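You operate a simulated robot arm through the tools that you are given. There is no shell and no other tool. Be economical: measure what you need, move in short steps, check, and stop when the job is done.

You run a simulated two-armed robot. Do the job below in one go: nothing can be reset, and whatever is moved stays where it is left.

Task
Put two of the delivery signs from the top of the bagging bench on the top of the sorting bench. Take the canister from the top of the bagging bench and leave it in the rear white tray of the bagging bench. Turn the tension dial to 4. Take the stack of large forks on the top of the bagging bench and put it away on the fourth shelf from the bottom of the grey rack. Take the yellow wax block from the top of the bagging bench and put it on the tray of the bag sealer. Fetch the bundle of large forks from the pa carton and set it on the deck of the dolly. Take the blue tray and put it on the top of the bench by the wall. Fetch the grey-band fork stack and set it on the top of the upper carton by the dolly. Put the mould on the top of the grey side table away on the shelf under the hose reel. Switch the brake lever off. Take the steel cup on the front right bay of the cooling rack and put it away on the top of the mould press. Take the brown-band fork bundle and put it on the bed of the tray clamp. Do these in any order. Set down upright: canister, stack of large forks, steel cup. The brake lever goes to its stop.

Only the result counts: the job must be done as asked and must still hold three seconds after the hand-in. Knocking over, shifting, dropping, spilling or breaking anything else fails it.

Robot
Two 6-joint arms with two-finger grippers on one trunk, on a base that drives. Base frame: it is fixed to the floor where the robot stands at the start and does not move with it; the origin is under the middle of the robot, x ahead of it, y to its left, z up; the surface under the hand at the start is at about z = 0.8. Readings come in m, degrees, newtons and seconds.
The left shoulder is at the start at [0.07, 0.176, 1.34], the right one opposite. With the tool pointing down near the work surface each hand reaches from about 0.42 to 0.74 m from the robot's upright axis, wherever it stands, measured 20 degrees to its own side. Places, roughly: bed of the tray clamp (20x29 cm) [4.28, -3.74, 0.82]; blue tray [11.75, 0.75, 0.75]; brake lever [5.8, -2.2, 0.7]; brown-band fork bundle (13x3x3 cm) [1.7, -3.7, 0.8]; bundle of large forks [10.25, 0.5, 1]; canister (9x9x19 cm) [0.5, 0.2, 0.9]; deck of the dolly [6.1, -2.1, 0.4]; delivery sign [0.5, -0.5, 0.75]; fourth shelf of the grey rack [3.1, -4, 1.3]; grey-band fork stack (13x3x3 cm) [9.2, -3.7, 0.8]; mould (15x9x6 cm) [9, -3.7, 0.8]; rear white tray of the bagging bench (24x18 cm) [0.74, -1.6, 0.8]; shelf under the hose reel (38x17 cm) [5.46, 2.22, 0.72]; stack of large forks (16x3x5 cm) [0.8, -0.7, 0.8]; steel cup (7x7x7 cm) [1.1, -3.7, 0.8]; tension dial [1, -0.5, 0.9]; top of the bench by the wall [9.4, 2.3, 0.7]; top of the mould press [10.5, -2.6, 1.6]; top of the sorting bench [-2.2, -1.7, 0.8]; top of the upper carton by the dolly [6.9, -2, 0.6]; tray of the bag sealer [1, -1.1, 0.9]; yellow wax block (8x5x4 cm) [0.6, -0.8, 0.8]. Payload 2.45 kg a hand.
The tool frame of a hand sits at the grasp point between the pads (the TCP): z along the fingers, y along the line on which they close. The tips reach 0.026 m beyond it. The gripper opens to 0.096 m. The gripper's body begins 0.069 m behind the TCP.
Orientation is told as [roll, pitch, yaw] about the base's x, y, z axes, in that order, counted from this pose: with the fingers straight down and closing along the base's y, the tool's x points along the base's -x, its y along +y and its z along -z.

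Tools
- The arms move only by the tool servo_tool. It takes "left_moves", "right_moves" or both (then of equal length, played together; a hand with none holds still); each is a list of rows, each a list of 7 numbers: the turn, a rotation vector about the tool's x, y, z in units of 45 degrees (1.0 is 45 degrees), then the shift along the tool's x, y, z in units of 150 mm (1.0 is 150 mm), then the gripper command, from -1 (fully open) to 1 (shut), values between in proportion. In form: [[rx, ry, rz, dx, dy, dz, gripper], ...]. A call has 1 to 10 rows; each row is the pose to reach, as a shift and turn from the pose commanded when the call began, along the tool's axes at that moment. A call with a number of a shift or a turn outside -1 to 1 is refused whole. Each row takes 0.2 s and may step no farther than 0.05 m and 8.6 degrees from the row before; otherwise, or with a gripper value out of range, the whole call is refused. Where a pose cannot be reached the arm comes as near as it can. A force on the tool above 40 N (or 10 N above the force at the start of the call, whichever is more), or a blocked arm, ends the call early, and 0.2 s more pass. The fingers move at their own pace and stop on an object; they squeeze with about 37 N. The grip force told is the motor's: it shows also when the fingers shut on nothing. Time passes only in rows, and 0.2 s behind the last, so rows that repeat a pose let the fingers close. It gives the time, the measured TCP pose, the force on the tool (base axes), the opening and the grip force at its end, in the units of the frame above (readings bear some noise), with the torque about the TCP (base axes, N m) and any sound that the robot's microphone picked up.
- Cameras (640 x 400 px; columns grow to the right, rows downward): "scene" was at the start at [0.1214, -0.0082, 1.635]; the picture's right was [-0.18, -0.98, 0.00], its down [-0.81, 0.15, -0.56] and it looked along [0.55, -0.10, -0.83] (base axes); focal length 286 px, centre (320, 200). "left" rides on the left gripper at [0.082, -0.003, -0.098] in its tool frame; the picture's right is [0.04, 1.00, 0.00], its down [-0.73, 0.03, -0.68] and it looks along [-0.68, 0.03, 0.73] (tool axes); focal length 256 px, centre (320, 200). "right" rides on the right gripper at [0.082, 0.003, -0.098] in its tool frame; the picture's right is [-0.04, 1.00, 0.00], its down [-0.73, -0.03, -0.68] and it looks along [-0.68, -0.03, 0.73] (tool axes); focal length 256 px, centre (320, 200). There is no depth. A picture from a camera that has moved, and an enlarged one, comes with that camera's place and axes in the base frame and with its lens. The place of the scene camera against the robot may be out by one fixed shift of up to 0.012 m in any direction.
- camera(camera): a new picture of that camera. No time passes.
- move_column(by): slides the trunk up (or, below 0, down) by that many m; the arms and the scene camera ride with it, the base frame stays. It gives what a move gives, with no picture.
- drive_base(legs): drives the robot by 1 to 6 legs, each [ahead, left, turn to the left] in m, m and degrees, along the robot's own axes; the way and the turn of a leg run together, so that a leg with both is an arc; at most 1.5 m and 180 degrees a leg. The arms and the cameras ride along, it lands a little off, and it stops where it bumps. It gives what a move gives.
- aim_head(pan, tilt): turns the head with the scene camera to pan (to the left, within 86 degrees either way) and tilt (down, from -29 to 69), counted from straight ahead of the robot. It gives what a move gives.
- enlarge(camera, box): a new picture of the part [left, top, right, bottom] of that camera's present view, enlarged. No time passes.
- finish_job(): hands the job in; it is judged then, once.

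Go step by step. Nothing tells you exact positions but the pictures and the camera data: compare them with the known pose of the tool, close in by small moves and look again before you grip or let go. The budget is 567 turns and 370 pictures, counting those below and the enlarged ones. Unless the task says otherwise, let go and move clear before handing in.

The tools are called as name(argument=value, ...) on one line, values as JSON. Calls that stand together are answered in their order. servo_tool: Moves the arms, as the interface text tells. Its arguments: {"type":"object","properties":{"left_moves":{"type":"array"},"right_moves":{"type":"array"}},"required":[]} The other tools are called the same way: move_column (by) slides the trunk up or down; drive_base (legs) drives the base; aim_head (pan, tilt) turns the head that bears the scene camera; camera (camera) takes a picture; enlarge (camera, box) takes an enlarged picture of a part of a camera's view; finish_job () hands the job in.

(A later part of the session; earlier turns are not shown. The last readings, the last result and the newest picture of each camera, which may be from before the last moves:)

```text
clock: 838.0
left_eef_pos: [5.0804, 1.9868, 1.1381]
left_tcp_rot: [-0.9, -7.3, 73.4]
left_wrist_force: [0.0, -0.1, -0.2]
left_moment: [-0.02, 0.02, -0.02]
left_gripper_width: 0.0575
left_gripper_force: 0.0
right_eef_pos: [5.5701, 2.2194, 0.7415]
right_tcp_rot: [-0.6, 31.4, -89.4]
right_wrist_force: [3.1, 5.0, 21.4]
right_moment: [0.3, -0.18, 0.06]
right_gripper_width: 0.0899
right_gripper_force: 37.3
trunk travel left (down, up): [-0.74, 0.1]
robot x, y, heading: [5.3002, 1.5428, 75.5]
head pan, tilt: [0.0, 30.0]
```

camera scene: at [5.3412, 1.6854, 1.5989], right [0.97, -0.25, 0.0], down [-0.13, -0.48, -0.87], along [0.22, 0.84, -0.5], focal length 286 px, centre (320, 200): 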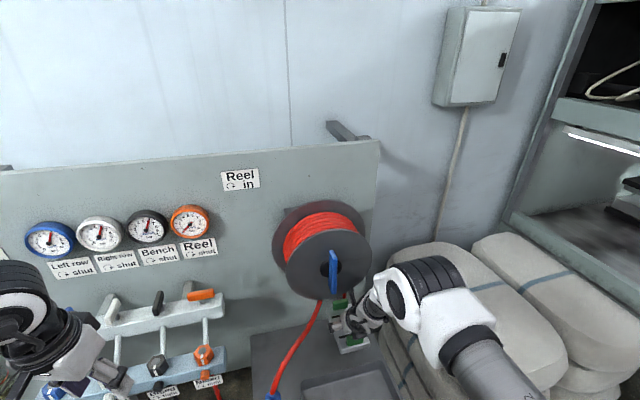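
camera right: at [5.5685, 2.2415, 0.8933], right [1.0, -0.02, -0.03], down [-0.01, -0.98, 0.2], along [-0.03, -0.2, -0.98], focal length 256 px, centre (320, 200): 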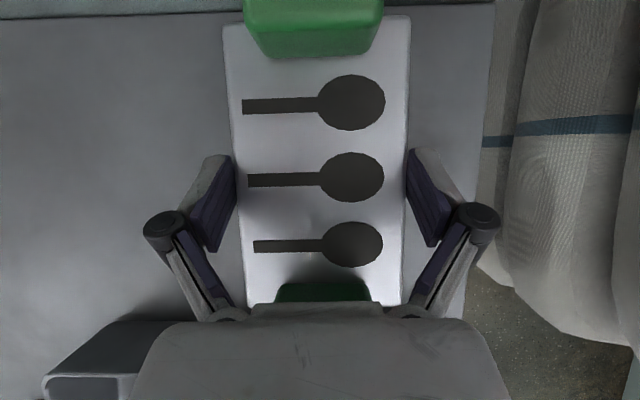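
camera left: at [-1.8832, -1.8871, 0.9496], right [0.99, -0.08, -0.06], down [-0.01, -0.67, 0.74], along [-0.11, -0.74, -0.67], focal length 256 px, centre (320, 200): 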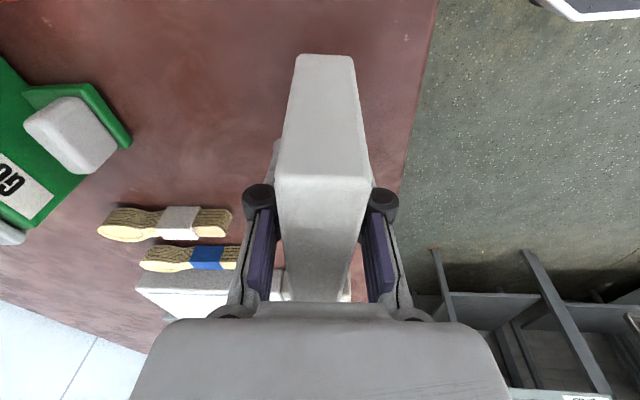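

servo_tool(right_moves=[[0, 0, 0, 0, 0, 0, 0.0], [0, 0, 0, 0, 0, 0, -1], [0, 0, 0, 0, 0, 0, -1]])

move_column(by=0.08)

camera(camera="right")

```text
clock: 838.8
left_eef_pos: [5.0796, 1.987, 1.1364]
left_tcp_rot: [-0.9, -7.0, 73.5]
left_wrist_force: [-0.2, -0.1, 0.7]
left_moment: [0.0, 0.0, 0.0]
left_gripper_width: 0.0578
left_gripper_force: 0.0
right_eef_pos: [5.5688, 2.2195, 0.7372]
right_tcp_rot: [-0.6, 30.9, -89.5]
right_wrist_force: [-0.6, -0.2, -0.5]
right_moment: [0.0, 0.01, 0.02]
right_gripper_width: 0.0962
right_gripper_force: 0.0
trunk travel left (down, up): [-0.74, 0.1]
robot x, y, heading: [5.3057, 1.5437, 75.2]
head pan, tilt: [0.0, 30.0]
```

```text
clock: 839.9
left_eef_pos: [5.0807, 1.988, 1.2169]
left_tcp_rot: [-1.0, -7.0, 73.5]
left_wrist_force: [0.8, -0.1, 0.5]
left_moment: [0.01, -0.02, -0.03]
left_gripper_width: 0.0577
left_gripper_force: 0.0
right_eef_pos: [5.5693, 2.2196, 0.8165]
right_tcp_rot: [-0.5, 31.0, -89.4]
right_wrist_force: [0.8, -0.3, 0.6]
right_moment: [0.0, -0.01, 0.01]
right_gripper_width: 0.0959
right_gripper_force: 0.1
trunk travel left (down, up): [-0.82, 0.02]
robot x, y, heading: [5.3024, 1.5452, 75.2]
head pan, tilt: [0.0, 30.0]
```

```text
94 pictures are left
camera right: at [5.5732, 2.2383, 0.945], right [1.0, -0.02, -0.03], down [-0.01, -0.98, 0.2], along [-0.03, -0.2, -0.98], focal length 256 px, centre (320, 200)
```

right: 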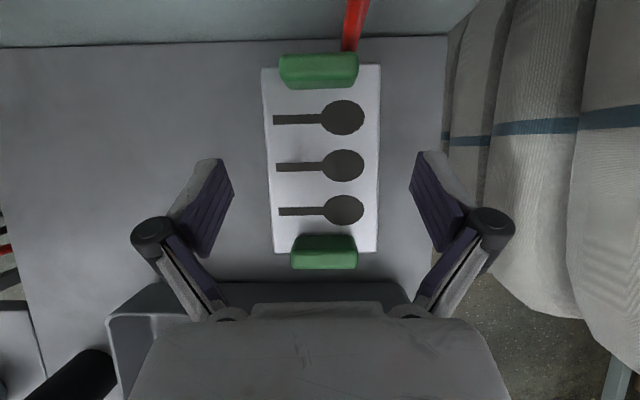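

Mould is on the shelf. Retreat straight out.

drive_base(legs=[[-0.58, -0.15, 0]])

camera(camera="scene")

```text
clock: 843.3
left_eef_pos: [5.0806, 1.3923, 1.2158]
left_tcp_rot: [-0.9, -7.1, 73.4]
left_wrist_force: [0.4, 0.1, -0.2]
left_moment: [0.03, 0.0, -0.02]
left_gripper_width: 0.0575
left_gripper_force: 0.0
right_eef_pos: [5.5691, 1.6215, 0.818]
right_tcp_rot: [-0.6, 31.0, -89.5]
right_wrist_force: [0.0, 0.2, -0.1]
right_moment: [-0.03, 0.01, -0.02]
right_gripper_width: 0.0959
right_gripper_force: 0.1
trunk travel left (down, up): [-0.82, 0.02]
robot x, y, heading: [5.3064, 0.9466, 75.4]
head pan, tilt: [0.0, 30.0]
```

```text
93 pictures are left
camera scene: at [5.3402, 1.0898, 1.6676], right [0.97, -0.26, 0.0], down [-0.13, -0.48, -0.87], along [0.22, 0.84, -0.5], focal length 286 px, centre (320, 200)
```

scene: 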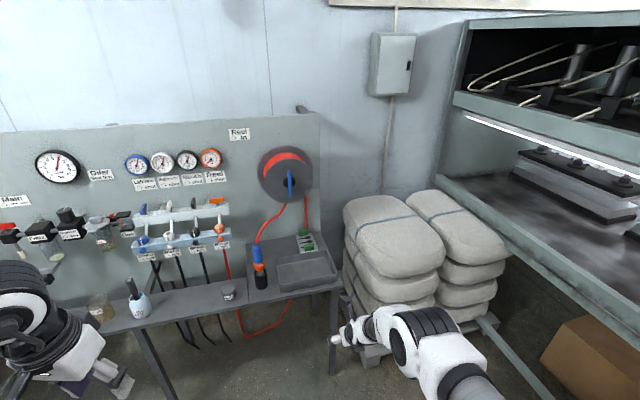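

Mould done. Now the grey-band forks: stretch the left arm forward to slim it, re-tilt the right hand upright, and return to the grey side table.

servo_tool(left_moves=[[0, 0, 0, -0.2, 0, 0, -0.2], [0, 0, 0, -0.4, 0, 0, -0.2], [0, 0, 0, -0.6, 0, 0, -0.2], [0, 0, 0, -0.8, 0, 0, -0.2], [0, 0, 0, -1, 0, 0, -0.2]], right_moves=[[0, 0, 0, 0.1, 0, -0.2, -0.4], [0, 0, 0, 0.2, 0, -0.4, -0.4], [0, 0, 0, 0.3, 0, -0.6, -0.4], [0, 0, 0, 0.4, 0, -0.8, -0.4], [0, 0, 0, 0.5, 0, -1, -0.4]])

drive_base(legs=[[-0.45, 0, 0], [-0.9, 0, -75.4], [0, -0.1, 0]])

aim_head(pan=0, tilt=15)

camera(camera="scene")

```text
clock: 844.5
left_eef_pos: [5.1196, 1.5314, 1.233]
left_tcp_rot: [-0.7, -7.3, 73.5]
left_wrist_force: [0.6, -0.5, 0.0]
left_moment: [-0.01, 0.0, -0.01]
left_gripper_width: 0.0578
left_gripper_force: 0.0
left hand out of reach, approached as far as the arm can: row 5
right_eef_pos: [5.5732, 1.6095, 0.9841]
right_tcp_rot: [-0.6, 31.0, -89.4]
right_wrist_force: [0.0, 0.3, 0.8]
right_moment: [0.0, 0.01, 0.03]
right_gripper_width: 0.0672
right_gripper_force: 0.1
right hand out of reach, approached as far as the arm can: row 1, 2
trunk travel left (down, up): [-0.82, 0.02]
robot x, y, heading: [5.3016, 0.9498, 75.2]
head pan, tilt: [0.0, 30.0]
```

```text
clock: 852.3
left_eef_pos: [5.051, 0.2354, 1.232]
left_tcp_rot: [-0.8, -7.4, -1.4]
left_wrist_force: [-0.8, 0.6, 0.1]
left_moment: [0.0, -0.02, 0.02]
left_gripper_width: 0.0576
left_gripper_force: 0.0
right_eef_pos: [5.2438, -0.1803, 0.986]
right_tcp_rot: [-0.4, 31.0, -164.4]
right_wrist_force: [-0.2, 0.4, 0.2]
right_moment: [-0.03, 0.02, -0.01]
right_gripper_width: 0.0671
right_gripper_force: 0.0
trunk travel left (down, up): [-0.82, 0.02]
robot x, y, heading: [4.537, -0.092, 0.2]
head pan, tilt: [0.0, 30.0]
cut short: leg 2
```

```text
clock: 853.0
left_eef_pos: [5.051, 0.2327, 1.2342]
left_tcp_rot: [-0.6, -7.3, -1.3]
left_wrist_force: [-0.5, -0.4, 0.4]
left_moment: [0.02, 0.01, 0.01]
left_gripper_width: 0.0574
left_gripper_force: 0.1
right_eef_pos: [5.2432, -0.1843, 0.9844]
right_tcp_rot: [-0.7, 31.1, -164.5]
right_wrist_force: [0.2, 0.1, -0.6]
right_moment: [0.01, 0.01, 0.04]
right_gripper_width: 0.067
right_gripper_force: 0.1
trunk travel left (down, up): [-0.82, 0.02]
robot x, y, heading: [4.5349, -0.0934, 0.1]
head pan, tilt: [0.0, 15.0]
```

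```text
92 pictures are left
camera scene: at [4.6798, -0.0912, 1.6919], right [0.0, -1.0, 0.0], down [-0.26, 0.0, -0.97], along [0.97, 0.0, -0.26], focal length 286 px, centre (320, 200)
```

scene: 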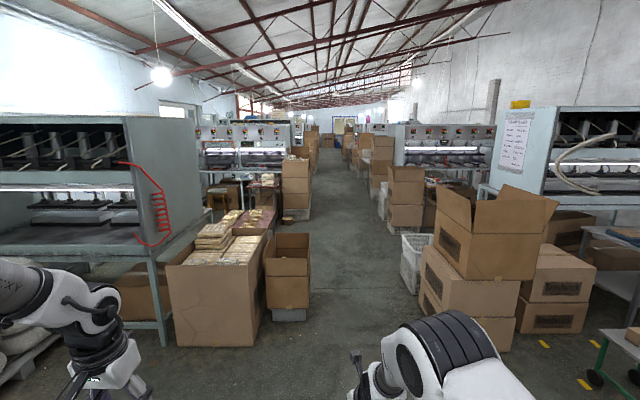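

servo_tool(right_moves=[[0, 0.15, 0, 0, 0, -0.1, -0.4], [0, 0.31, 0, 0, 0, -0.2, -0.4], [0, 0.31, 0, 0, 0, -0.3, -0.4]])

servo_tool(right_moves=[[0.12, 0, -0.118, 0, 0, 0, -0.4], [0.24, 0, -0.236, 0, 0, 0, -0.4], [0.36, 0, -0.354, 0, 0, 0, -0.4], [0.48, 0, -0.472, 0, 0, 0, -0.4], [0.59, 0, -0.59, 0, 0, 0, -0.4], [0.59, 0, -0.59, 0, 0, 0, -0.4]])

servo_tool(right_moves=[[0.12, 0, -0.118, 0, 0, 0, -0.4], [0.24, 0, -0.236, 0, 0, 0, -0.4], [0.36, 0, -0.354, 0, 0, 0, -0.4], [0.48, 0, -0.472, 0, 0, 0, -0.4], [0.59, 0, -0.59, 0, 0, 0, -0.4], [0.59, 0, -0.59, 0, 0, 0, -0.4]])

drive_base(legs=[[0, -0.35, 0], [1.5, 0, 0], [1.5, 0, 0], [1.0, 0, 0], [0, 0, -90]])

```text
clock: 853.8
left_eef_pos: [5.051, 0.2327, 1.2331]
left_tcp_rot: [-0.7, -7.3, -1.4]
left_wrist_force: [-0.1, -0.2, 0.4]
left_moment: [0.04, -0.02, 0.03]
left_gripper_width: 0.0578
left_gripper_force: 0.0
right_eef_pos: [5.2267, -0.1958, 1.0289]
right_tcp_rot: [-1.7, 44.7, -164.7]
right_wrist_force: [0.4, 0.2, 0.3]
right_moment: [0.01, -0.02, 0.0]
right_gripper_width: 0.0674
right_gripper_force: 0.0
right hand out of reach, approached as far as the arm can: row 1, 2, 3
trunk travel left (down, up): [-0.82, 0.02]
robot x, y, heading: [4.5344, -0.0936, 0.2]
head pan, tilt: [0.0, 15.0]
```

```text
clock: 855.2
left_eef_pos: [5.0501, 0.2355, 1.2329]
left_tcp_rot: [-0.7, -7.3, -1.4]
left_wrist_force: [0.1, 0.3, 0.0]
left_moment: [-0.02, -0.05, -0.01]
left_gripper_width: 0.0576
left_gripper_force: 0.0
right_eef_pos: [5.2278, -0.194, 1.0298]
right_tcp_rot: [-0.5, 45.4, -127.0]
right_wrist_force: [0.2, 0.2, -0.7]
right_moment: [-0.04, 0.01, 0.0]
right_gripper_width: 0.0674
right_gripper_force: 0.2
trunk travel left (down, up): [-0.82, 0.02]
robot x, y, heading: [4.5343, -0.092, 0.1]
head pan, tilt: [0.0, 15.0]
```

```text
clock: 856.6
left_eef_pos: [5.0502, 0.2337, 1.2328]
left_tcp_rot: [-0.7, -7.3, -1.4]
left_wrist_force: [-1.1, 0.0, 0.1]
left_moment: [0.0, 0.0, -0.01]
left_gripper_width: 0.0576
left_gripper_force: 0.0
right_eef_pos: [5.2275, -0.1962, 1.029]
right_tcp_rot: [-0.1, 45.5, -89.1]
right_wrist_force: [-1.0, -0.1, -0.6]
right_moment: [0.01, 0.01, -0.01]
right_gripper_width: 0.0673
right_gripper_force: 0.1
trunk travel left (down, up): [-0.82, 0.02]
robot x, y, heading: [4.5345, -0.0939, 0.2]
head pan, tilt: [0.0, 15.0]
```

```text
clock: 880.3
left_eef_pos: [9.1142, -0.7274, 1.2322]
left_tcp_rot: [-0.7, -7.3, -58.4]
left_wrist_force: [0.7, 0.4, -0.8]
left_moment: [-0.01, 0.03, 0.02]
left_gripper_width: 0.0576
left_gripper_force: 0.0
right_eef_pos: [8.8551, -1.106, 1.0323]
right_tcp_rot: [0.0, 45.9, -145.4]
right_wrist_force: [3.5, 4.9, 2.3]
right_moment: [-0.02, -0.07, 0.21]
right_gripper_width: 0.0668
right_gripper_force: 0.0
trunk travel left (down, up): [-0.82, 0.02]
robot x, y, heading: [8.5581, -0.4735, -56.5]
head pan, tilt: [0.0, 15.0]
stopped in leg 5: the force on the tool passed its limit at 57 N (the readings are from after the stop); the commanded pose is now the measured one
```

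The hand brushed the open carton's flap while turning; turn back, then check.

drive_base(legs=[[0, 0, 25]])

aim_head(pan=-40, tilt=35)

camera(camera="scene")

```text
clock: 881.9
left_eef_pos: [9.1691, -0.4747, 1.2333]
left_tcp_rot: [-0.7, -7.3, -33.7]
left_wrist_force: [-1.2, 0.2, -0.4]
left_moment: [0.04, -0.02, 0.05]
left_gripper_width: 0.0577
left_gripper_force: 0.1
right_eef_pos: [9.0904, -0.9255, 1.0316]
right_tcp_rot: [0.0, 45.8, -120.9]
right_wrist_force: [0.0, -0.4, -0.1]
right_moment: [0.03, 0.0, -0.01]
right_gripper_width: 0.067
right_gripper_force: 0.0
trunk travel left (down, up): [-0.82, 0.02]
robot x, y, heading: [8.5584, -0.4753, -32.4]
head pan, tilt: [0.0, 15.0]
```

```text
clock: 883.0
left_eef_pos: [9.1693, -0.4737, 1.2334]
left_tcp_rot: [-0.5, -7.3, -33.7]
left_wrist_force: [0.2, 0.2, -0.2]
left_moment: [0.01, -0.02, -0.02]
left_gripper_width: 0.0577
left_gripper_force: 0.0
right_eef_pos: [9.09, -0.9268, 1.0312]
right_tcp_rot: [0.0, 45.9, -121.0]
right_wrist_force: [-0.3, -0.7, -0.1]
right_moment: [0.0, 0.0, -0.01]
right_gripper_width: 0.0671
right_gripper_force: 0.0
trunk travel left (down, up): [-0.82, 0.02]
robot x, y, heading: [8.5565, -0.4716, -32.3]
head pan, tilt: [-40.0, 35.0]
```

```text
91 pictures are left
camera scene: at [8.6288, -0.5804, 1.6599], right [-0.95, -0.31, 0.0], down [-0.18, 0.55, -0.82], along [0.25, -0.78, -0.57], focal length 286 px, centre (320, 200)
```

scene: 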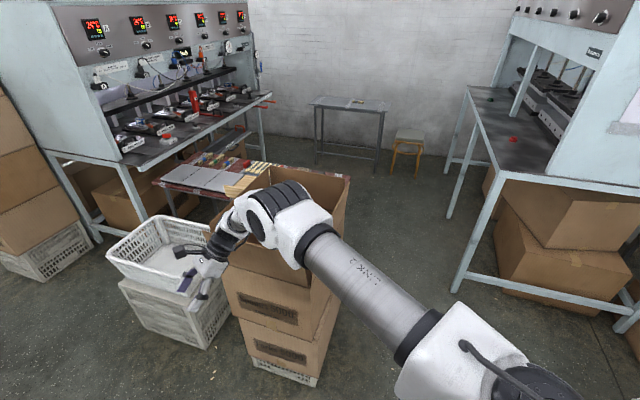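

servo_tool(right_moves=[[0, 0, 0, 0.2, 0, -0.2, -0.4], [0, 0, 0, 0.4, 0, -0.4, -0.4], [0, 0, 0, 0.6, 0, -0.6, -0.4], [0, 0, 0, 0.8, 0, -0.8, -0.4], [0, 0, 0, 1, 0, -1, -0.4]])

drive_base(legs=[[0, 0, 32.3], [-0.06, 0.1, 0], [0, 0, -90], [1.5, 0, 0], [0.8, 0, 0]])

aim_head(pan=0, tilt=40)

camera(camera="scene")

```text
clock: 884.2
left_eef_pos: [9.1688, -0.4717, 1.234]
left_tcp_rot: [-0.7, -7.4, -33.8]
left_wrist_force: [-1.3, 0.2, 0.7]
left_moment: [-0.01, -0.01, -0.01]
left_gripper_width: 0.0576
left_gripper_force: 0.0
right_eef_pos: [9.0884, -0.927, 1.2459]
right_tcp_rot: [-0.1, 45.9, -120.9]
right_wrist_force: [1.0, -0.3, -0.1]
right_moment: [0.02, -0.03, 0.0]
right_gripper_width: 0.0671
right_gripper_force: 0.0
trunk travel left (down, up): [-0.82, 0.02]
robot x, y, heading: [8.5573, -0.4731, -32.2]
head pan, tilt: [-40.0, 35.0]
```

```text
clock: 901.8
left_eef_pos: [8.7511, -3.1983, 1.2336]
left_tcp_rot: [-0.6, -7.3, -93.4]
left_wrist_force: [-0.1, 0.7, 0.3]
left_moment: [-0.03, -0.01, 0.0]
left_gripper_width: 0.0576
left_gripper_force: 0.1
right_eef_pos: [8.3184, -3.3596, 1.2461]
right_tcp_rot: [0.0, 45.8, 179.5]
right_wrist_force: [-0.6, -0.2, 0.1]
right_moment: [-0.02, -0.02, -0.06]
right_gripper_width: 0.0673
right_gripper_force: 0.1
trunk travel left (down, up): [-0.82, 0.02]
robot x, y, heading: [8.4433, -2.6734, -92.1]
head pan, tilt: [-40.0, 35.0]
```

```text
clock: 902.8
left_eef_pos: [8.751, -3.1997, 1.2337]
left_tcp_rot: [-0.7, -7.3, -93.4]
left_wrist_force: [0.2, -0.7, 0.5]
left_moment: [0.01, -0.06, 0.02]
left_gripper_width: 0.0573
left_gripper_force: 0.1
right_eef_pos: [8.3185, -3.3604, 1.245]
right_tcp_rot: [-0.1, 46.0, 179.4]
right_wrist_force: [-0.9, -0.3, 0.3]
right_moment: [0.01, -0.02, 0.01]
right_gripper_width: 0.0673
right_gripper_force: 0.1
trunk travel left (down, up): [-0.82, 0.02]
robot x, y, heading: [8.4452, -2.6722, -91.9]
head pan, tilt: [0.0, 40.0]
```

```text
90 pictures are left
camera scene: at [8.4382, -2.8026, 1.6524], right [-1.0, 0.03, 0.0], down [0.02, 0.64, -0.77], along [-0.03, -0.77, -0.64], focal length 286 px, centre (320, 200)
```

scene: 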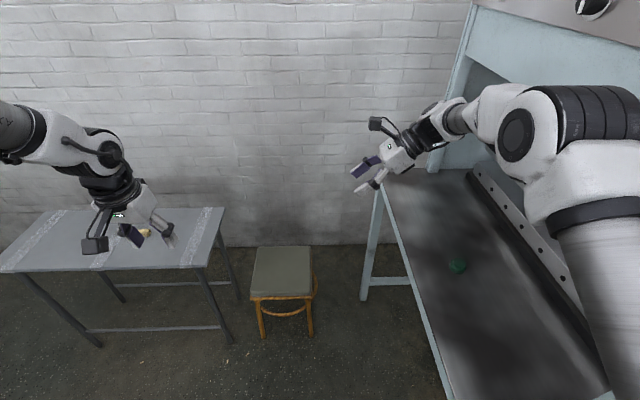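

servo_tool(right_moves=[[0, 0, 0, 0.15, 0, 0.16, -0.4], [0, 0, 0, 0.3, 0, 0.32, -0.4], [0, 0, 0, 0.465, 0, 0.478, -0.4], [0, 0, 0, 0.465, 0, 0.478, -0.4]])

drive_base(legs=[[0, 0, 1.9], [0, 0.79, 0], [0.3, 0, 0]])

camera(camera="right")

```text
clock: 903.8
left_eef_pos: [8.7509, -3.2006, 1.2325]
left_tcp_rot: [-0.6, -7.3, -93.4]
left_wrist_force: [-0.3, 0.0, -0.6]
left_moment: [-0.01, -0.01, 0.0]
left_gripper_width: 0.0574
left_gripper_force: 0.0
right_eef_pos: [8.4187, -3.3616, 1.2454]
right_tcp_rot: [0.1, 45.9, 179.3]
right_wrist_force: [-0.1, 0.0, 0.9]
right_moment: [0.02, 0.0, -0.01]
right_gripper_width: 0.0672
right_gripper_force: 0.1
trunk travel left (down, up): [-0.82, 0.02]
robot x, y, heading: [8.4391, -2.6751, -91.7]
head pan, tilt: [0.0, 40.0]
```

```text
clock: 910.1
left_eef_pos: [9.5522, -3.4874, 1.2339]
left_tcp_rot: [-0.7, -7.4, -91.7]
left_wrist_force: [-1.3, 0.2, -0.7]
left_moment: [-0.02, 0.0, 0.01]
left_gripper_width: 0.0573
left_gripper_force: 0.0
right_eef_pos: [9.2226, -3.6607, 1.2457]
right_tcp_rot: [0.2, 45.9, -178.7]
right_wrist_force: [0.4, 1.5, 0.3]
right_moment: [-0.01, 0.02, -0.02]
right_gripper_width: 0.0669
right_gripper_force: 0.0
trunk travel left (down, up): [-0.82, 0.02]
robot x, y, heading: [9.225, -2.9718, -89.9]
head pan, tilt: [0.0, 40.0]
```

```text
89 pictures are left
camera right: at [9.2097, -3.6643, 1.3735], right [-0.01, -1.0, -0.03], down [-1.0, 0.01, -0.05], along [0.05, 0.03, -1.0], focal length 256 px, centre (320, 200)
```

right: 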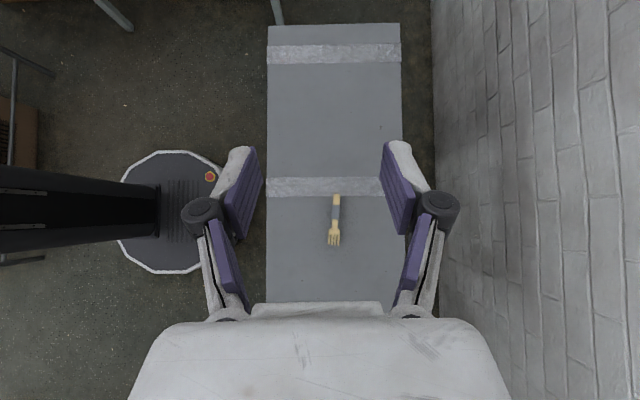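

move_column(by=-0.33)

servo_tool(right_moves=[[0, 0, 0, -0.1, 0.05, -0.1, -0.4], [0, 0, 0, -0.14, 0.14, -0.14, -0.4], [0, 0, 0, -0.3, 0.14, 0.0, -0.4], [0, 0, 0, -0.45, 0.14, 0.15, -0.4], [0, 0, 0, -0.45, 0.14, 0.15, -0.4]])

camera(camera="right")

```text
clock: 913.3
left_eef_pos: [9.5516, -3.4892, 0.9032]
left_tcp_rot: [-0.7, -7.3, -91.7]
left_wrist_force: [0.2, 0.2, -0.3]
left_moment: [0.01, -0.01, 0.01]
left_gripper_width: 0.0573
left_gripper_force: 0.2
right_eef_pos: [9.2231, -3.6621, 0.9144]
right_tcp_rot: [0.0, 45.9, -178.8]
right_wrist_force: [-0.6, 0.4, 1.1]
right_moment: [0.0, 0.01, -0.02]
right_gripper_width: 0.0675
right_gripper_force: 0.1
trunk travel left (down, up): [-0.49, 0.35]
robot x, y, heading: [9.2231, -2.9711, -90.2]
head pan, tilt: [0.0, 40.0]
```

```text
clock: 914.5
left_eef_pos: [9.5529, -3.4903, 0.9042]
left_tcp_rot: [-0.7, -7.3, -91.7]
left_wrist_force: [-0.8, 1.2, 0.2]
left_moment: [0.01, -0.01, 0.01]
left_gripper_width: 0.0577
left_gripper_force: 0.0
right_eef_pos: [9.193, -3.6826, 0.8512]
right_tcp_rot: [0.1, 45.9, -178.9]
right_wrist_force: [0.6, 0.3, -0.6]
right_moment: [-0.01, 0.02, 0.0]
right_gripper_width: 0.0674
right_gripper_force: 0.0
trunk travel left (down, up): [-0.49, 0.35]
robot x, y, heading: [9.2241, -2.9713, -90.2]
head pan, tilt: [0.0, 40.0]
```

```text
88 pictures are left
camera right: at [9.1795, -3.6874, 0.9783], right [-0.01, -1.0, -0.03], down [-1.0, 0.01, -0.05], along [0.05, 0.03, -1.0], focal length 256 px, centre (320, 200)
```

right: 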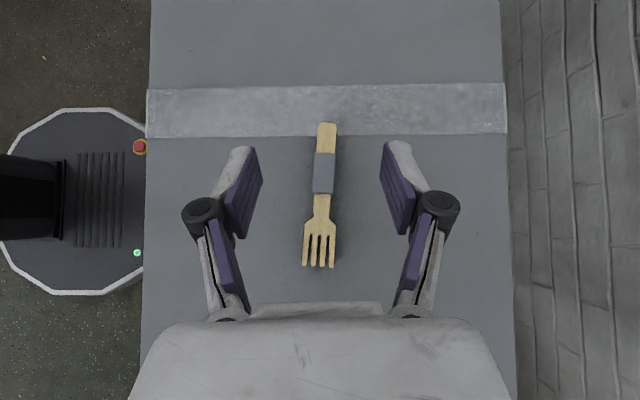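

servo_tool(right_moves=[[0, 0, -0.05, -0.12, 0, 0.12, -0.4], [0, 0, -0.08, -0.24, 0, 0.24, -0.4], [0, 0, -0.08, -0.36, 0, 0.36, -0.4], [0, 0, -0.08, -0.45, 0, 0.44, -0.4], [0, 0, -0.08, -0.45, 0, 0.44, -0.4]])

camera(camera="right")

```text
clock: 915.7
left_eef_pos: [9.5526, -3.4863, 0.9049]
left_tcp_rot: [-0.7, -7.5, -91.6]
left_wrist_force: [-0.2, 0.0, -0.8]
left_moment: [0.01, 0.02, 0.01]
left_gripper_width: 0.0578
left_gripper_force: 0.0
right_eef_pos: [9.1969, -3.681, 0.7621]
right_tcp_rot: [4.2, 45.7, -173.2]
right_wrist_force: [11.0, 4.6, 29.6]
right_moment: [1.24, -0.27, -0.37]
right_gripper_width: 0.0755
right_gripper_force: 5.1
trunk travel left (down, up): [-0.49, 0.35]
robot x, y, heading: [9.2304, -2.9752, -90.0]
head pan, tilt: [0.0, 40.0]
```

```text
87 pictures are left
camera right: at [9.182, -3.6795, 0.8893], right [0.04, -1.0, 0.02], down [-1.0, -0.04, -0.06], along [0.06, -0.02, -1.0], focal length 256 px, centre (320, 200)
```

right: 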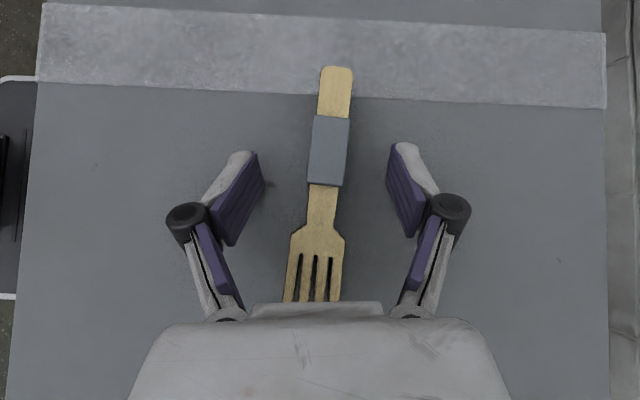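

servo_tool(right_moves=[[0, 0, 0, 0.05, 0, -0.05, -0.4], [0, 0, 0.08, 0.05, 0, -0.05, -0.4], [-0.02, 0, 0.1, 0.03, 0.01, -0.03, -0.4], [-0.02, 0, 0.1, 0.03, 0.01, -0.03, 1], [-0.02, 0, 0.1, 0.03, 0.01, -0.03, 1], [-0.02, 0, 0.1, 0.03, 0.01, -0.03, 1]])

servo_tool(right_moves=[[0, 0, 0, 0.15, 0, -0.15, 1], [0, 0, 0, 0.3, 0, -0.3, 1], [0, 0, 0, 0.5, 0, -0.5, 1], [0, 0, 0, 0.7, 0, -0.7, 1]])

camera(camera="right")

```text
clock: 917.1
left_eef_pos: [9.5509, -3.4871, 0.905]
left_tcp_rot: [-0.6, -7.5, -91.8]
left_wrist_force: [0.8, -0.7, 0.4]
left_moment: [0.04, -0.01, 0.01]
left_gripper_width: 0.0577
left_gripper_force: 0.0
right_eef_pos: [9.1929, -3.6834, 0.7666]
right_tcp_rot: [0.4, 45.9, -179.7]
right_wrist_force: [-5.7, 3.1, 27.1]
right_moment: [0.11, 0.13, 0.02]
right_gripper_width: 0.0147
right_gripper_force: 37.3
trunk travel left (down, up): [-0.49, 0.35]
robot x, y, heading: [9.2239, -2.9683, -90.4]
head pan, tilt: [0.0, 40.0]
```

```text
clock: 918.1
left_eef_pos: [9.5514, -3.4898, 0.9035]
left_tcp_rot: [-0.7, -7.4, -91.7]
left_wrist_force: [-0.2, -0.9, -0.2]
left_moment: [-0.07, 0.01, -0.02]
left_gripper_width: 0.0578
left_gripper_force: 0.1
right_eef_pos: [9.191, -3.6846, 0.9114]
right_tcp_rot: [0.1, 45.9, 179.9]
right_wrist_force: [0.4, -0.5, -0.7]
right_moment: [-0.02, -0.05, 0.0]
right_gripper_width: 0.0146
right_gripper_force: 37.0
trunk travel left (down, up): [-0.49, 0.35]
robot x, y, heading: [9.2216, -2.9741, -89.9]
head pan, tilt: [0.0, 40.0]
```

```text
86 pictures are left
camera right: at [9.1773, -3.6876, 1.0394], right [-0.03, -1.0, -0.03], down [-1.0, 0.03, -0.05], along [0.05, 0.03, -1.0], focal length 256 px, centre (320, 200)
```

right: 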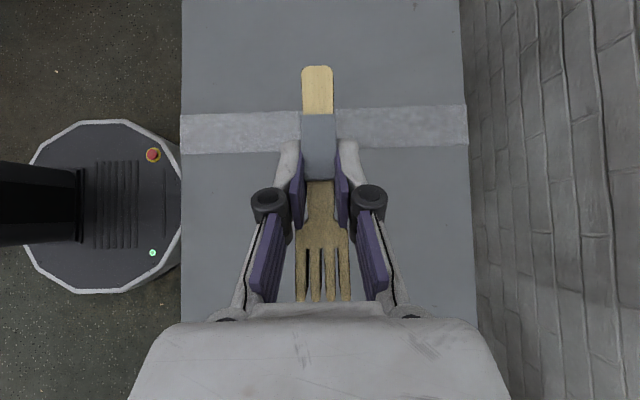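

Grey-band forks held. Raise, turn the hand to point forward, and drive back toward the dolly area.

move_column(by=0.33)

drive_base(legs=[[-0.3, 0, 0], [0, -0.78, 0]])

servo_tool(right_moves=[[-0.12, 0, 0.118, 0, 0, 0, 1], [-0.24, 0, 0.236, 0, 0, 0, 1], [-0.36, 0, 0.354, 0, 0, 0, 1], [-0.48, 0, 0.472, 0, 0, 0, 1], [-0.59, 0, 0.59, 0, 0, 0, 1], [-0.59, 0, 0.59, 0, 0, 0, 1]])

servo_tool(right_moves=[[-0.12, 0, 0.118, 0.05, 0, 0.05, 1], [-0.24, 0, 0.236, 0.1, 0, 0.1, 1], [-0.36, 0, 0.354, 0.15, 0, 0.15, 1], [-0.48, 0, 0.472, 0.2, 0, 0.2, 1], [-0.59, 0, 0.59, 0.2, 0, 0.2, 1], [-0.59, 0, 0.59, 0.2, 0, 0.2, 1]])

drive_base(legs=[[-1.5, 0, 0], [-0.72, 0, 0], [0, 0, -90]])

```text
clock: 921.4
left_eef_pos: [9.5509, -3.4907, 1.2333]
left_tcp_rot: [-0.7, -7.3, -91.7]
left_wrist_force: [0.6, -0.7, 0.7]
left_moment: [-0.02, 0.03, 0.0]
left_gripper_width: 0.0578
left_gripper_force: 0.0
right_eef_pos: [9.1919, -3.6852, 1.2416]
right_tcp_rot: [0.0, 45.9, 179.8]
right_wrist_force: [-0.2, -0.1, -1.2]
right_moment: [-0.01, 0.02, -0.03]
right_gripper_width: 0.0143
right_gripper_force: 37.4
trunk travel left (down, up): [-0.82, 0.02]
robot x, y, heading: [9.2241, -2.9729, -90.0]
head pan, tilt: [0.0, 40.0]
```

```text
clock: 927.2
left_eef_pos: [8.7788, -3.1877, 1.2332]
left_tcp_rot: [-0.7, -7.3, -91.6]
left_wrist_force: [0.5, -0.4, 0.5]
left_moment: [0.02, 0.03, 0.01]
left_gripper_width: 0.0578
left_gripper_force: 0.1
right_eef_pos: [8.4185, -3.3843, 1.2406]
right_tcp_rot: [-0.1, 45.9, 180.1]
right_wrist_force: [0.6, 0.0, -0.3]
right_moment: [-0.02, 0.03, 0.0]
right_gripper_width: 0.0144
right_gripper_force: 36.7
trunk travel left (down, up): [-0.82, 0.02]
robot x, y, heading: [8.4516, -2.6706, -90.3]
head pan, tilt: [0.0, 40.0]
```

```text
clock: 928.6
left_eef_pos: [8.7763, -3.1884, 1.2335]
left_tcp_rot: [-0.5, -7.3, -91.6]
left_wrist_force: [-1.3, 0.5, -0.1]
left_moment: [0.02, 0.0, 0.05]
left_gripper_width: 0.0575
left_gripper_force: 0.0
right_eef_pos: [8.4155, -3.3839, 1.2416]
right_tcp_rot: [-0.8, 45.7, 141.8]
right_wrist_force: [-0.8, 0.4, -0.5]
right_moment: [-0.04, 0.01, 0.03]
right_gripper_width: 0.0142
right_gripper_force: 36.9
trunk travel left (down, up): [-0.82, 0.02]
robot x, y, heading: [8.4508, -2.6709, -90.0]
head pan, tilt: [0.0, 40.0]
```

```text
clock: 930.2
left_eef_pos: [8.7778, -3.1884, 1.2338]
left_tcp_rot: [-0.7, -7.3, -91.5]
left_wrist_force: [-0.3, -0.1, -0.9]
left_moment: [-0.02, 0.01, 0.0]
left_gripper_width: 0.0577
left_gripper_force: 0.0
right_eef_pos: [8.4048, -3.4337, 1.2514]
right_tcp_rot: [-4.5, 45.5, 99.3]
right_wrist_force: [0.6, -0.2, 0.0]
right_moment: [-0.01, -0.03, 0.01]
right_gripper_width: 0.0141
right_gripper_force: 36.7
right hand out of reach, approached as far as the arm can: row 4, 5, 6
trunk travel left (down, up): [-0.82, 0.02]
robot x, y, heading: [8.455, -2.671, -90.0]
head pan, tilt: [0.0, 40.0]
stopped in row 6 (right hand): the arm was blocked; the commanded pose is now the measured one
```

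```text
clock: 945.0
left_eef_pos: [7.9415, -0.7659, 1.2323]
left_tcp_rot: [-0.8, -7.2, 177.6]
left_wrist_force: [0.5, -0.2, -0.4]
left_moment: [0.01, 0.0, 0.01]
left_gripper_width: 0.0577
left_gripper_force: 0.1
right_eef_pos: [7.7017, -0.3918, 1.2514]
right_tcp_rot: [-4.4, 45.7, 8.6]
right_wrist_force: [0.0, 0.0, 0.4]
right_moment: [0.0, 0.0, -0.04]
right_gripper_width: 0.0145
right_gripper_force: 37.3
trunk travel left (down, up): [-0.82, 0.02]
robot x, y, heading: [8.461, -0.444, 179.0]
head pan, tilt: [0.0, 40.0]
```

servo_tool(right_moves=[[-0.05, 0, -0.04, 0, 0, 0, 1], [-0.05, 0, -0.08, 0, 0, 0, 1], [-0.05, 0, -0.08, 0, 0, 0, 1]])

drive_base(legs=[[0, 0.04, 1], [1.5, 0, 0], [1.5, 0, 0], [0.4, 0, 0], [0, 1.5, 0], [0, 0.65, 0]])

drive_base(legs=[[0, 0, -140]])

aim_head(pan=0, tilt=35)

camera(camera="scene")

```text
clock: 945.8
left_eef_pos: [7.941, -0.7663, 1.2339]
left_tcp_rot: [-0.8, -7.2, 177.6]
left_wrist_force: [-0.4, -0.2, 0.0]
left_moment: [0.02, 0.02, 0.02]
left_gripper_width: 0.0575
left_gripper_force: 0.0
right_eef_pos: [7.6987, -0.3831, 1.2517]
right_tcp_rot: [0.7, 45.7, 12.4]
right_wrist_force: [1.0, -0.3, 0.0]
right_moment: [-0.03, 0.01, 0.0]
right_gripper_width: 0.0142
right_gripper_force: 37.0
trunk travel left (down, up): [-0.82, 0.02]
robot x, y, heading: [8.4608, -0.4427, 179.3]
head pan, tilt: [0.0, 40.0]
```

```text
clock: 973.2
left_eef_pos: [4.5058, -2.9603, 1.2331]
left_tcp_rot: [-0.6, -7.3, 177.5]
left_wrist_force: [0.4, 0.5, -0.3]
left_moment: [0.03, 0.02, 0.0]
left_gripper_width: 0.0578
left_gripper_force: 0.1
right_eef_pos: [4.263, -2.5764, 1.2542]
right_tcp_rot: [0.7, 45.8, 12.4]
right_wrist_force: [-0.4, 0.1, -0.2]
right_moment: [0.01, 0.0, 0.0]
right_gripper_width: 0.0146
right_gripper_force: 37.0
trunk travel left (down, up): [-0.82, 0.02]
robot x, y, heading: [5.0291, -2.643, 178.9]
head pan, tilt: [0.0, 40.0]
```

```text
clock: 979.4
left_eef_pos: [5.2314, -2.0665, 1.2335]
left_tcp_rot: [-0.8, -7.3, 36.6]
left_wrist_force: [-0.9, 0.2, -0.3]
left_moment: [-0.03, -0.02, -0.01]
left_gripper_width: 0.0577
left_gripper_force: 0.1
right_eef_pos: [5.6618, -2.2116, 1.2524]
right_tcp_rot: [0.6, 45.9, -128.7]
right_wrist_force: [0.3, -0.7, -0.2]
right_moment: [0.02, 0.02, 0.0]
right_gripper_width: 0.0143
right_gripper_force: 37.1
trunk travel left (down, up): [-0.82, 0.02]
robot x, y, heading: [5.0273, -2.6446, 38.2]
head pan, tilt: [0.0, 40.0]
```

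```text
clock: 980.1
left_eef_pos: [5.2312, -2.0671, 1.2329]
left_tcp_rot: [-0.8, -7.3, 36.6]
left_wrist_force: [0.8, 0.5, 0.2]
left_moment: [0.0, -0.01, 0.01]
left_gripper_width: 0.0576
left_gripper_force: 0.1
right_eef_pos: [5.6612, -2.2123, 1.2529]
right_tcp_rot: [0.4, 45.9, -128.8]
right_wrist_force: [-0.1, -0.8, 0.1]
right_moment: [0.02, -0.03, -0.01]
right_gripper_width: 0.0144
right_gripper_force: 37.4
trunk travel left (down, up): [-0.82, 0.02]
robot x, y, heading: [5.0248, -2.6427, 37.9]
head pan, tilt: [0.0, 35.0]
```

```text
85 pictures are left
camera scene: at [5.1363, -2.5519, 1.6599], right [0.62, -0.79, 0.0], down [-0.45, -0.35, -0.82], along [0.64, 0.51, -0.57], focal length 286 px, centre (320, 200)
```

scene: 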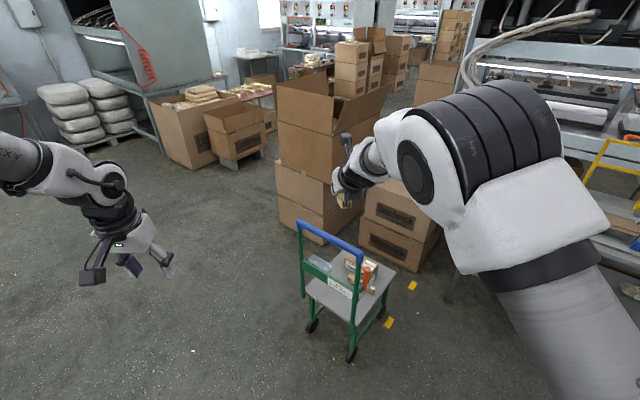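

drive_base(legs=[[0.713, -0.631, 0]])

camera(camera="scene")

camera(camera="right")

```text
clock: 985.0
left_eef_pos: [6.1764, -2.1189, 1.2335]
left_tcp_rot: [-0.6, -7.3, 36.8]
left_wrist_force: [-0.4, -0.6, -0.8]
left_moment: [-0.02, -0.01, -0.01]
left_gripper_width: 0.0574
left_gripper_force: 0.0
right_eef_pos: [6.6077, -2.2622, 1.2532]
right_tcp_rot: [0.6, 45.8, -128.5]
right_wrist_force: [0.2, -0.1, 0.3]
right_moment: [-0.02, 0.0, -0.01]
right_gripper_width: 0.014
right_gripper_force: 37.0
trunk travel left (down, up): [-0.82, 0.02]
robot x, y, heading: [5.9712, -2.6957, 38.3]
head pan, tilt: [0.0, 35.0]
```

```text
84 pictures are left
camera scene: at [6.083, -2.6046, 1.66], right [0.62, -0.78, 0.0], down [-0.45, -0.36, -0.82], along [0.64, 0.51, -0.57], focal length 286 px, centre (320, 200)
```

scene: 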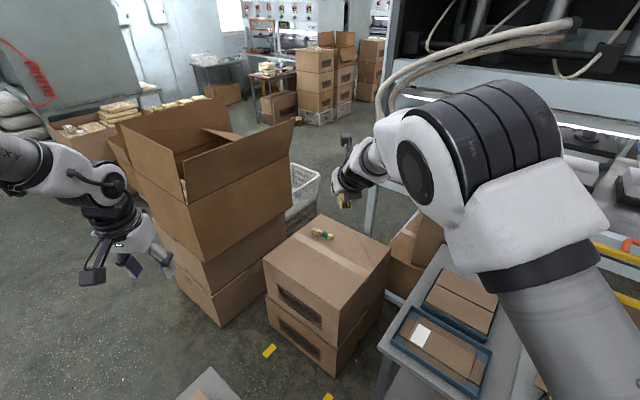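

```text
83 pictures are left
camera right: at [6.5996, -2.2748, 1.381], right [0.76, -0.65, -0.02], down [-0.65, -0.76, -0.05], along [0.02, 0.06, -1.0], focal length 256 px, centre (320, 200)
```

right: 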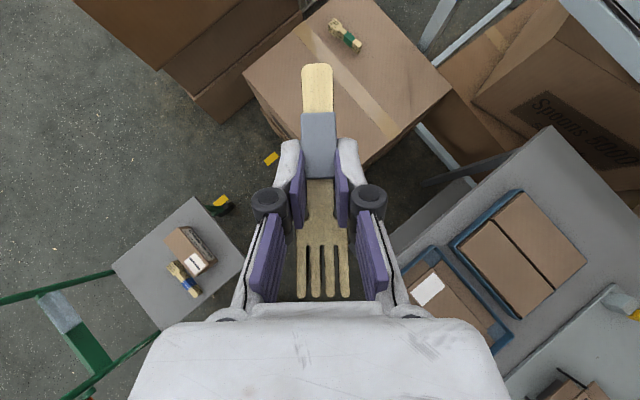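

drive_base(legs=[[0.24, 0, 0]])

move_column(by=-0.33)

camera(camera="right")

camera(camera="scene")

```text
clock: 986.8
left_eef_pos: [6.3623, -1.9719, 1.2352]
left_tcp_rot: [-0.8, -7.4, 36.9]
left_wrist_force: [-0.5, -0.3, -0.3]
left_moment: [-0.01, 0.02, 0.0]
left_gripper_width: 0.0573
left_gripper_force: 0.0
right_eef_pos: [6.7937, -2.1155, 1.2539]
right_tcp_rot: [0.6, 45.9, -128.5]
right_wrist_force: [-0.2, 0.1, 0.1]
right_moment: [0.01, -0.03, -0.01]
right_gripper_width: 0.0143
right_gripper_force: 37.0
trunk travel left (down, up): [-0.82, 0.02]
robot x, y, heading: [6.1644, -2.5502, 38.7]
head pan, tilt: [0.0, 35.0]
```

```text
clock: 990.1
left_eef_pos: [6.365, -1.9705, 0.9035]
left_tcp_rot: [-0.8, -7.2, 36.9]
left_wrist_force: [0.8, 0.0, -0.1]
left_moment: [0.02, 0.0, -0.01]
left_gripper_width: 0.0578
left_gripper_force: 0.1
right_eef_pos: [6.7949, -2.114, 0.9246]
right_tcp_rot: [0.5, 45.9, -128.6]
right_wrist_force: [0.0, 0.6, -0.7]
right_moment: [-0.01, -0.02, 0.01]
right_gripper_width: 0.0144
right_gripper_force: 37.2
trunk travel left (down, up): [-0.49, 0.35]
robot x, y, heading: [6.1589, -2.546, 38.0]
head pan, tilt: [0.0, 35.0]
```

```text
82 pictures are left
camera right: at [6.7883, -2.1264, 1.0508], right [0.76, -0.65, -0.02], down [-0.65, -0.76, -0.05], along [0.02, 0.06, -1.0], focal length 256 px, centre (320, 200)
```

right: 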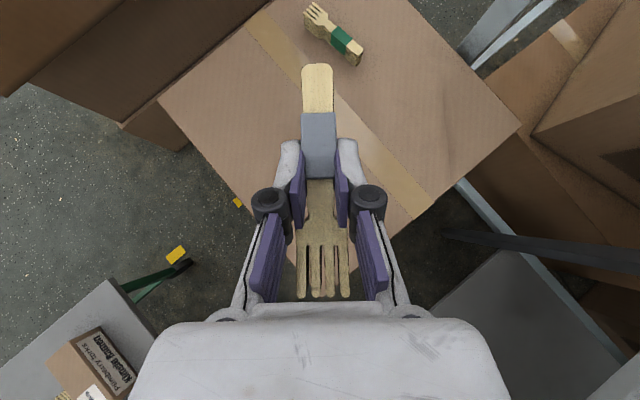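

```text
81 pictures are left
camera scene: at [6.2716, -2.4561, 1.33], right [0.62, -0.78, 0.0], down [-0.45, -0.36, -0.82], along [0.64, 0.51, -0.57], focal length 286 px, centre (320, 200)
```

scene: 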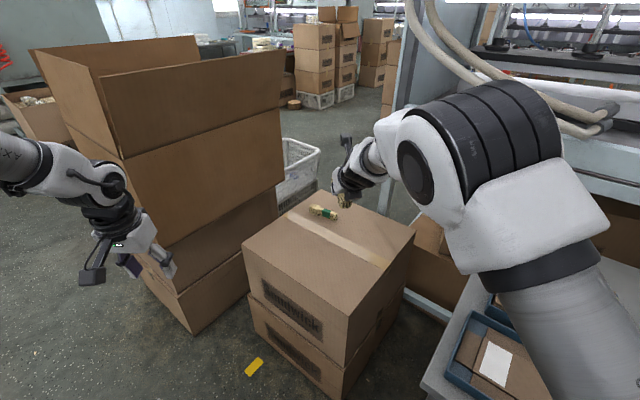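

servo_tool(right_moves=[[0, 0, 0, -0.2, 0, 0.19, 1], [0, 0, 0, -0.4, 0, 0.38, 1], [0, 0, 0, -0.6, 0, 0.57, 1], [0, 0, 0, -0.8, 0, 0.76, 1], [0, 0, 0, -0.96, 0, 0.93, 1], [0, 0, 0, -0.96, 0, 0.93, 1]])

camera(camera="right")

camera(camera="scene")

```text
clock: 991.5
left_eef_pos: [6.3642, -1.9704, 0.9044]
left_tcp_rot: [-0.7, -7.3, 36.9]
left_wrist_force: [-0.7, -0.9, -0.1]
left_moment: [0.0, -0.03, 0.0]
left_gripper_width: 0.0578
left_gripper_force: 0.0
right_eef_pos: [6.8057, -2.1152, 0.7299]
right_tcp_rot: [-0.4, 45.4, -128.6]
right_wrist_force: [-0.9, 0.4, -1.4]
right_moment: [0.02, 0.02, -0.01]
right_gripper_width: 0.0142
right_gripper_force: 37.3
right hand out of reach, approached as far as the arm can: row 5, 6
trunk travel left (down, up): [-0.49, 0.35]
robot x, y, heading: [6.1622, -2.5489, 38.2]
head pan, tilt: [0.0, 35.0]
```

```text
80 pictures are left
camera right: at [6.7994, -2.127, 0.8575], right [0.77, -0.64, -0.03], down [-0.64, -0.77, -0.04], along [0.0, 0.06, -1.0], focal length 256 px, centre (320, 200)
```

right: 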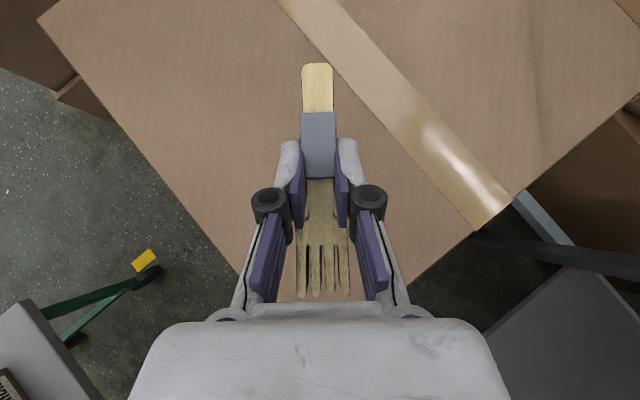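

```text
79 pictures are left
camera scene: at [6.2709, -2.4561, 1.33], right [0.62, -0.78, 0.0], down [-0.45, -0.36, -0.82], along [0.64, 0.51, -0.57], focal length 286 px, centre (320, 200)
```

scene: 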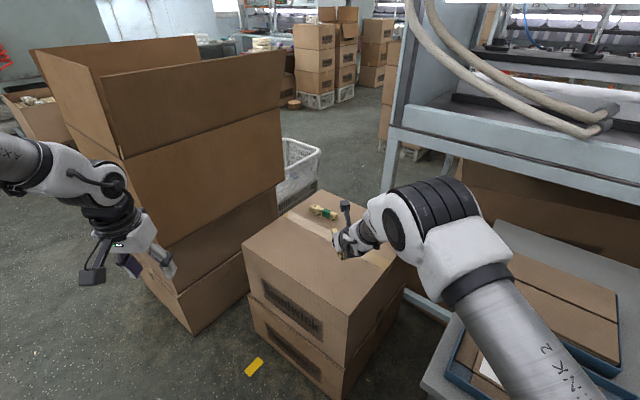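

move_column(by=-0.07)

enlarge(camera="scene", box=[280, 150, 460, 290])

```text
clock: 992.5
left_eef_pos: [6.3635, -1.9695, 0.8347]
left_tcp_rot: [-0.7, -7.3, 36.9]
left_wrist_force: [0.0, 0.0, -0.2]
left_moment: [0.03, -0.01, 0.01]
left_gripper_width: 0.0578
left_gripper_force: 0.0
right_eef_pos: [6.805, -2.1143, 0.6603]
right_tcp_rot: [-0.5, 45.3, -128.4]
right_wrist_force: [-0.4, 0.2, -0.2]
right_moment: [0.01, 0.03, -0.02]
right_gripper_width: 0.0145
right_gripper_force: 36.9
trunk travel left (down, up): [-0.42, 0.42]
robot x, y, heading: [6.1605, -2.546, 38.5]
head pan, tilt: [0.0, 35.0]
```

```text
2.86 times, centred on (370, 220) of scene
camera zoom: at [6.2714, -2.4564, 1.26], right [0.62, -0.78, 0.0], down [-0.45, -0.36, -0.82], along [0.64, 0.51, -0.57], focal length 818 px, centre (177, 143)
```

zoom: 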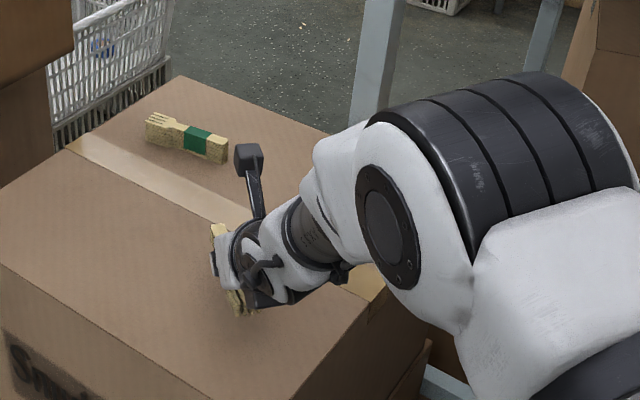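

move_column(by=-0.015)

move_column(by=-0.008)

```text
clock: 993.2
left_eef_pos: [6.3636, -1.9717, 0.8182]
left_tcp_rot: [-0.7, -7.3, 36.9]
left_wrist_force: [-0.5, -0.4, 0.4]
left_moment: [0.03, 0.0, 0.02]
left_gripper_width: 0.0578
left_gripper_force: 0.1
right_eef_pos: [6.8044, -2.1149, 0.6454]
right_tcp_rot: [-0.5, 45.3, -128.5]
right_wrist_force: [0.3, -0.3, 0.5]
right_moment: [-0.02, -0.01, -0.01]
right_gripper_width: 0.0143
right_gripper_force: 36.9
trunk travel left (down, up): [-0.405, 0.435]
robot x, y, heading: [6.1648, -2.5474, 38.4]
head pan, tilt: [0.0, 35.0]
```

```text
clock: 993.8
left_eef_pos: [6.3634, -1.9712, 0.8105]
left_tcp_rot: [-0.7, -7.2, 36.9]
left_wrist_force: [0.1, 0.7, -0.7]
left_moment: [0.04, 0.05, -0.01]
left_gripper_width: 0.0575
left_gripper_force: 0.1
right_eef_pos: [6.8044, -2.1133, 0.6365]
right_tcp_rot: [-0.5, 45.3, -128.4]
right_wrist_force: [-0.8, 0.4, 0.1]
right_moment: [0.01, 0.03, -0.02]
right_gripper_width: 0.0146
right_gripper_force: 37.1
trunk travel left (down, up): [-0.397, 0.443]
robot x, y, heading: [6.1615, -2.5423, 38.3]
head pan, tilt: [0.0, 35.0]
```

move_column(by=-0.008)

move_column(by=-0.006)

enlarge(camera="scene", box=[300, 180, 420, 280])

```text
clock: 994.3
left_eef_pos: [6.3636, -1.9698, 0.8036]
left_tcp_rot: [-0.8, -7.3, 37.0]
left_wrist_force: [-1.6, -0.5, 0.0]
left_moment: [0.02, -0.01, 0.0]
left_gripper_width: 0.0575
left_gripper_force: 0.1
right_eef_pos: [6.8044, -2.1145, 0.6304]
right_tcp_rot: [-0.5, 45.3, -128.4]
right_wrist_force: [-0.3, -0.2, 3.6]
right_moment: [-0.15, 0.08, 0.01]
right_gripper_width: 0.0147
right_gripper_force: 36.4
trunk travel left (down, up): [-0.389, 0.451]
robot x, y, heading: [6.1616, -2.5444, 38.4]
head pan, tilt: [0.0, 35.0]
```

```text
clock: 994.9
left_eef_pos: [6.362, -1.9712, 0.7985]
left_tcp_rot: [-0.7, -7.5, 36.9]
left_wrist_force: [0.0, 0.6, 0.1]
left_moment: [-0.01, 0.0, 0.02]
left_gripper_width: 0.0572
left_gripper_force: 0.1
right_eef_pos: [6.8031, -2.114, 0.6277]
right_tcp_rot: [-0.4, 45.8, -128.6]
right_wrist_force: [5.2, 3.9, 24.8]
right_moment: [-1.02, 0.68, 0.11]
right_gripper_width: 0.0144
right_gripper_force: 36.8
trunk travel left (down, up): [-0.383, 0.457]
robot x, y, heading: [6.1617, -2.5476, 38.5]
head pan, tilt: [0.0, 35.0]
```

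```text
4.00 times, centred on (360, 230) of scene
camera zoom: at [6.2692, -2.4576, 1.2236], right [0.62, -0.78, 0.0], down [-0.45, -0.36, -0.82], along [0.64, 0.51, -0.57], focal length 1146 px, centre (160, 80)
```

zoom: 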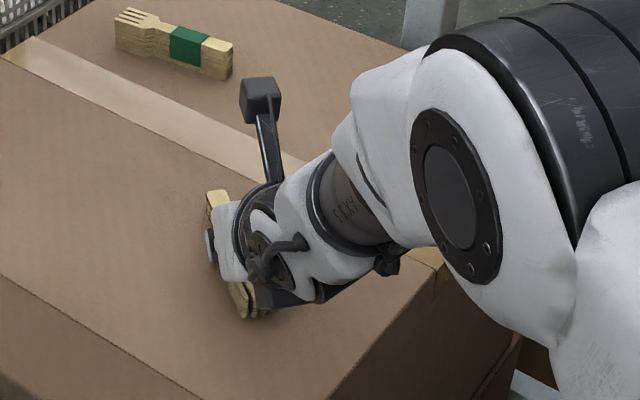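

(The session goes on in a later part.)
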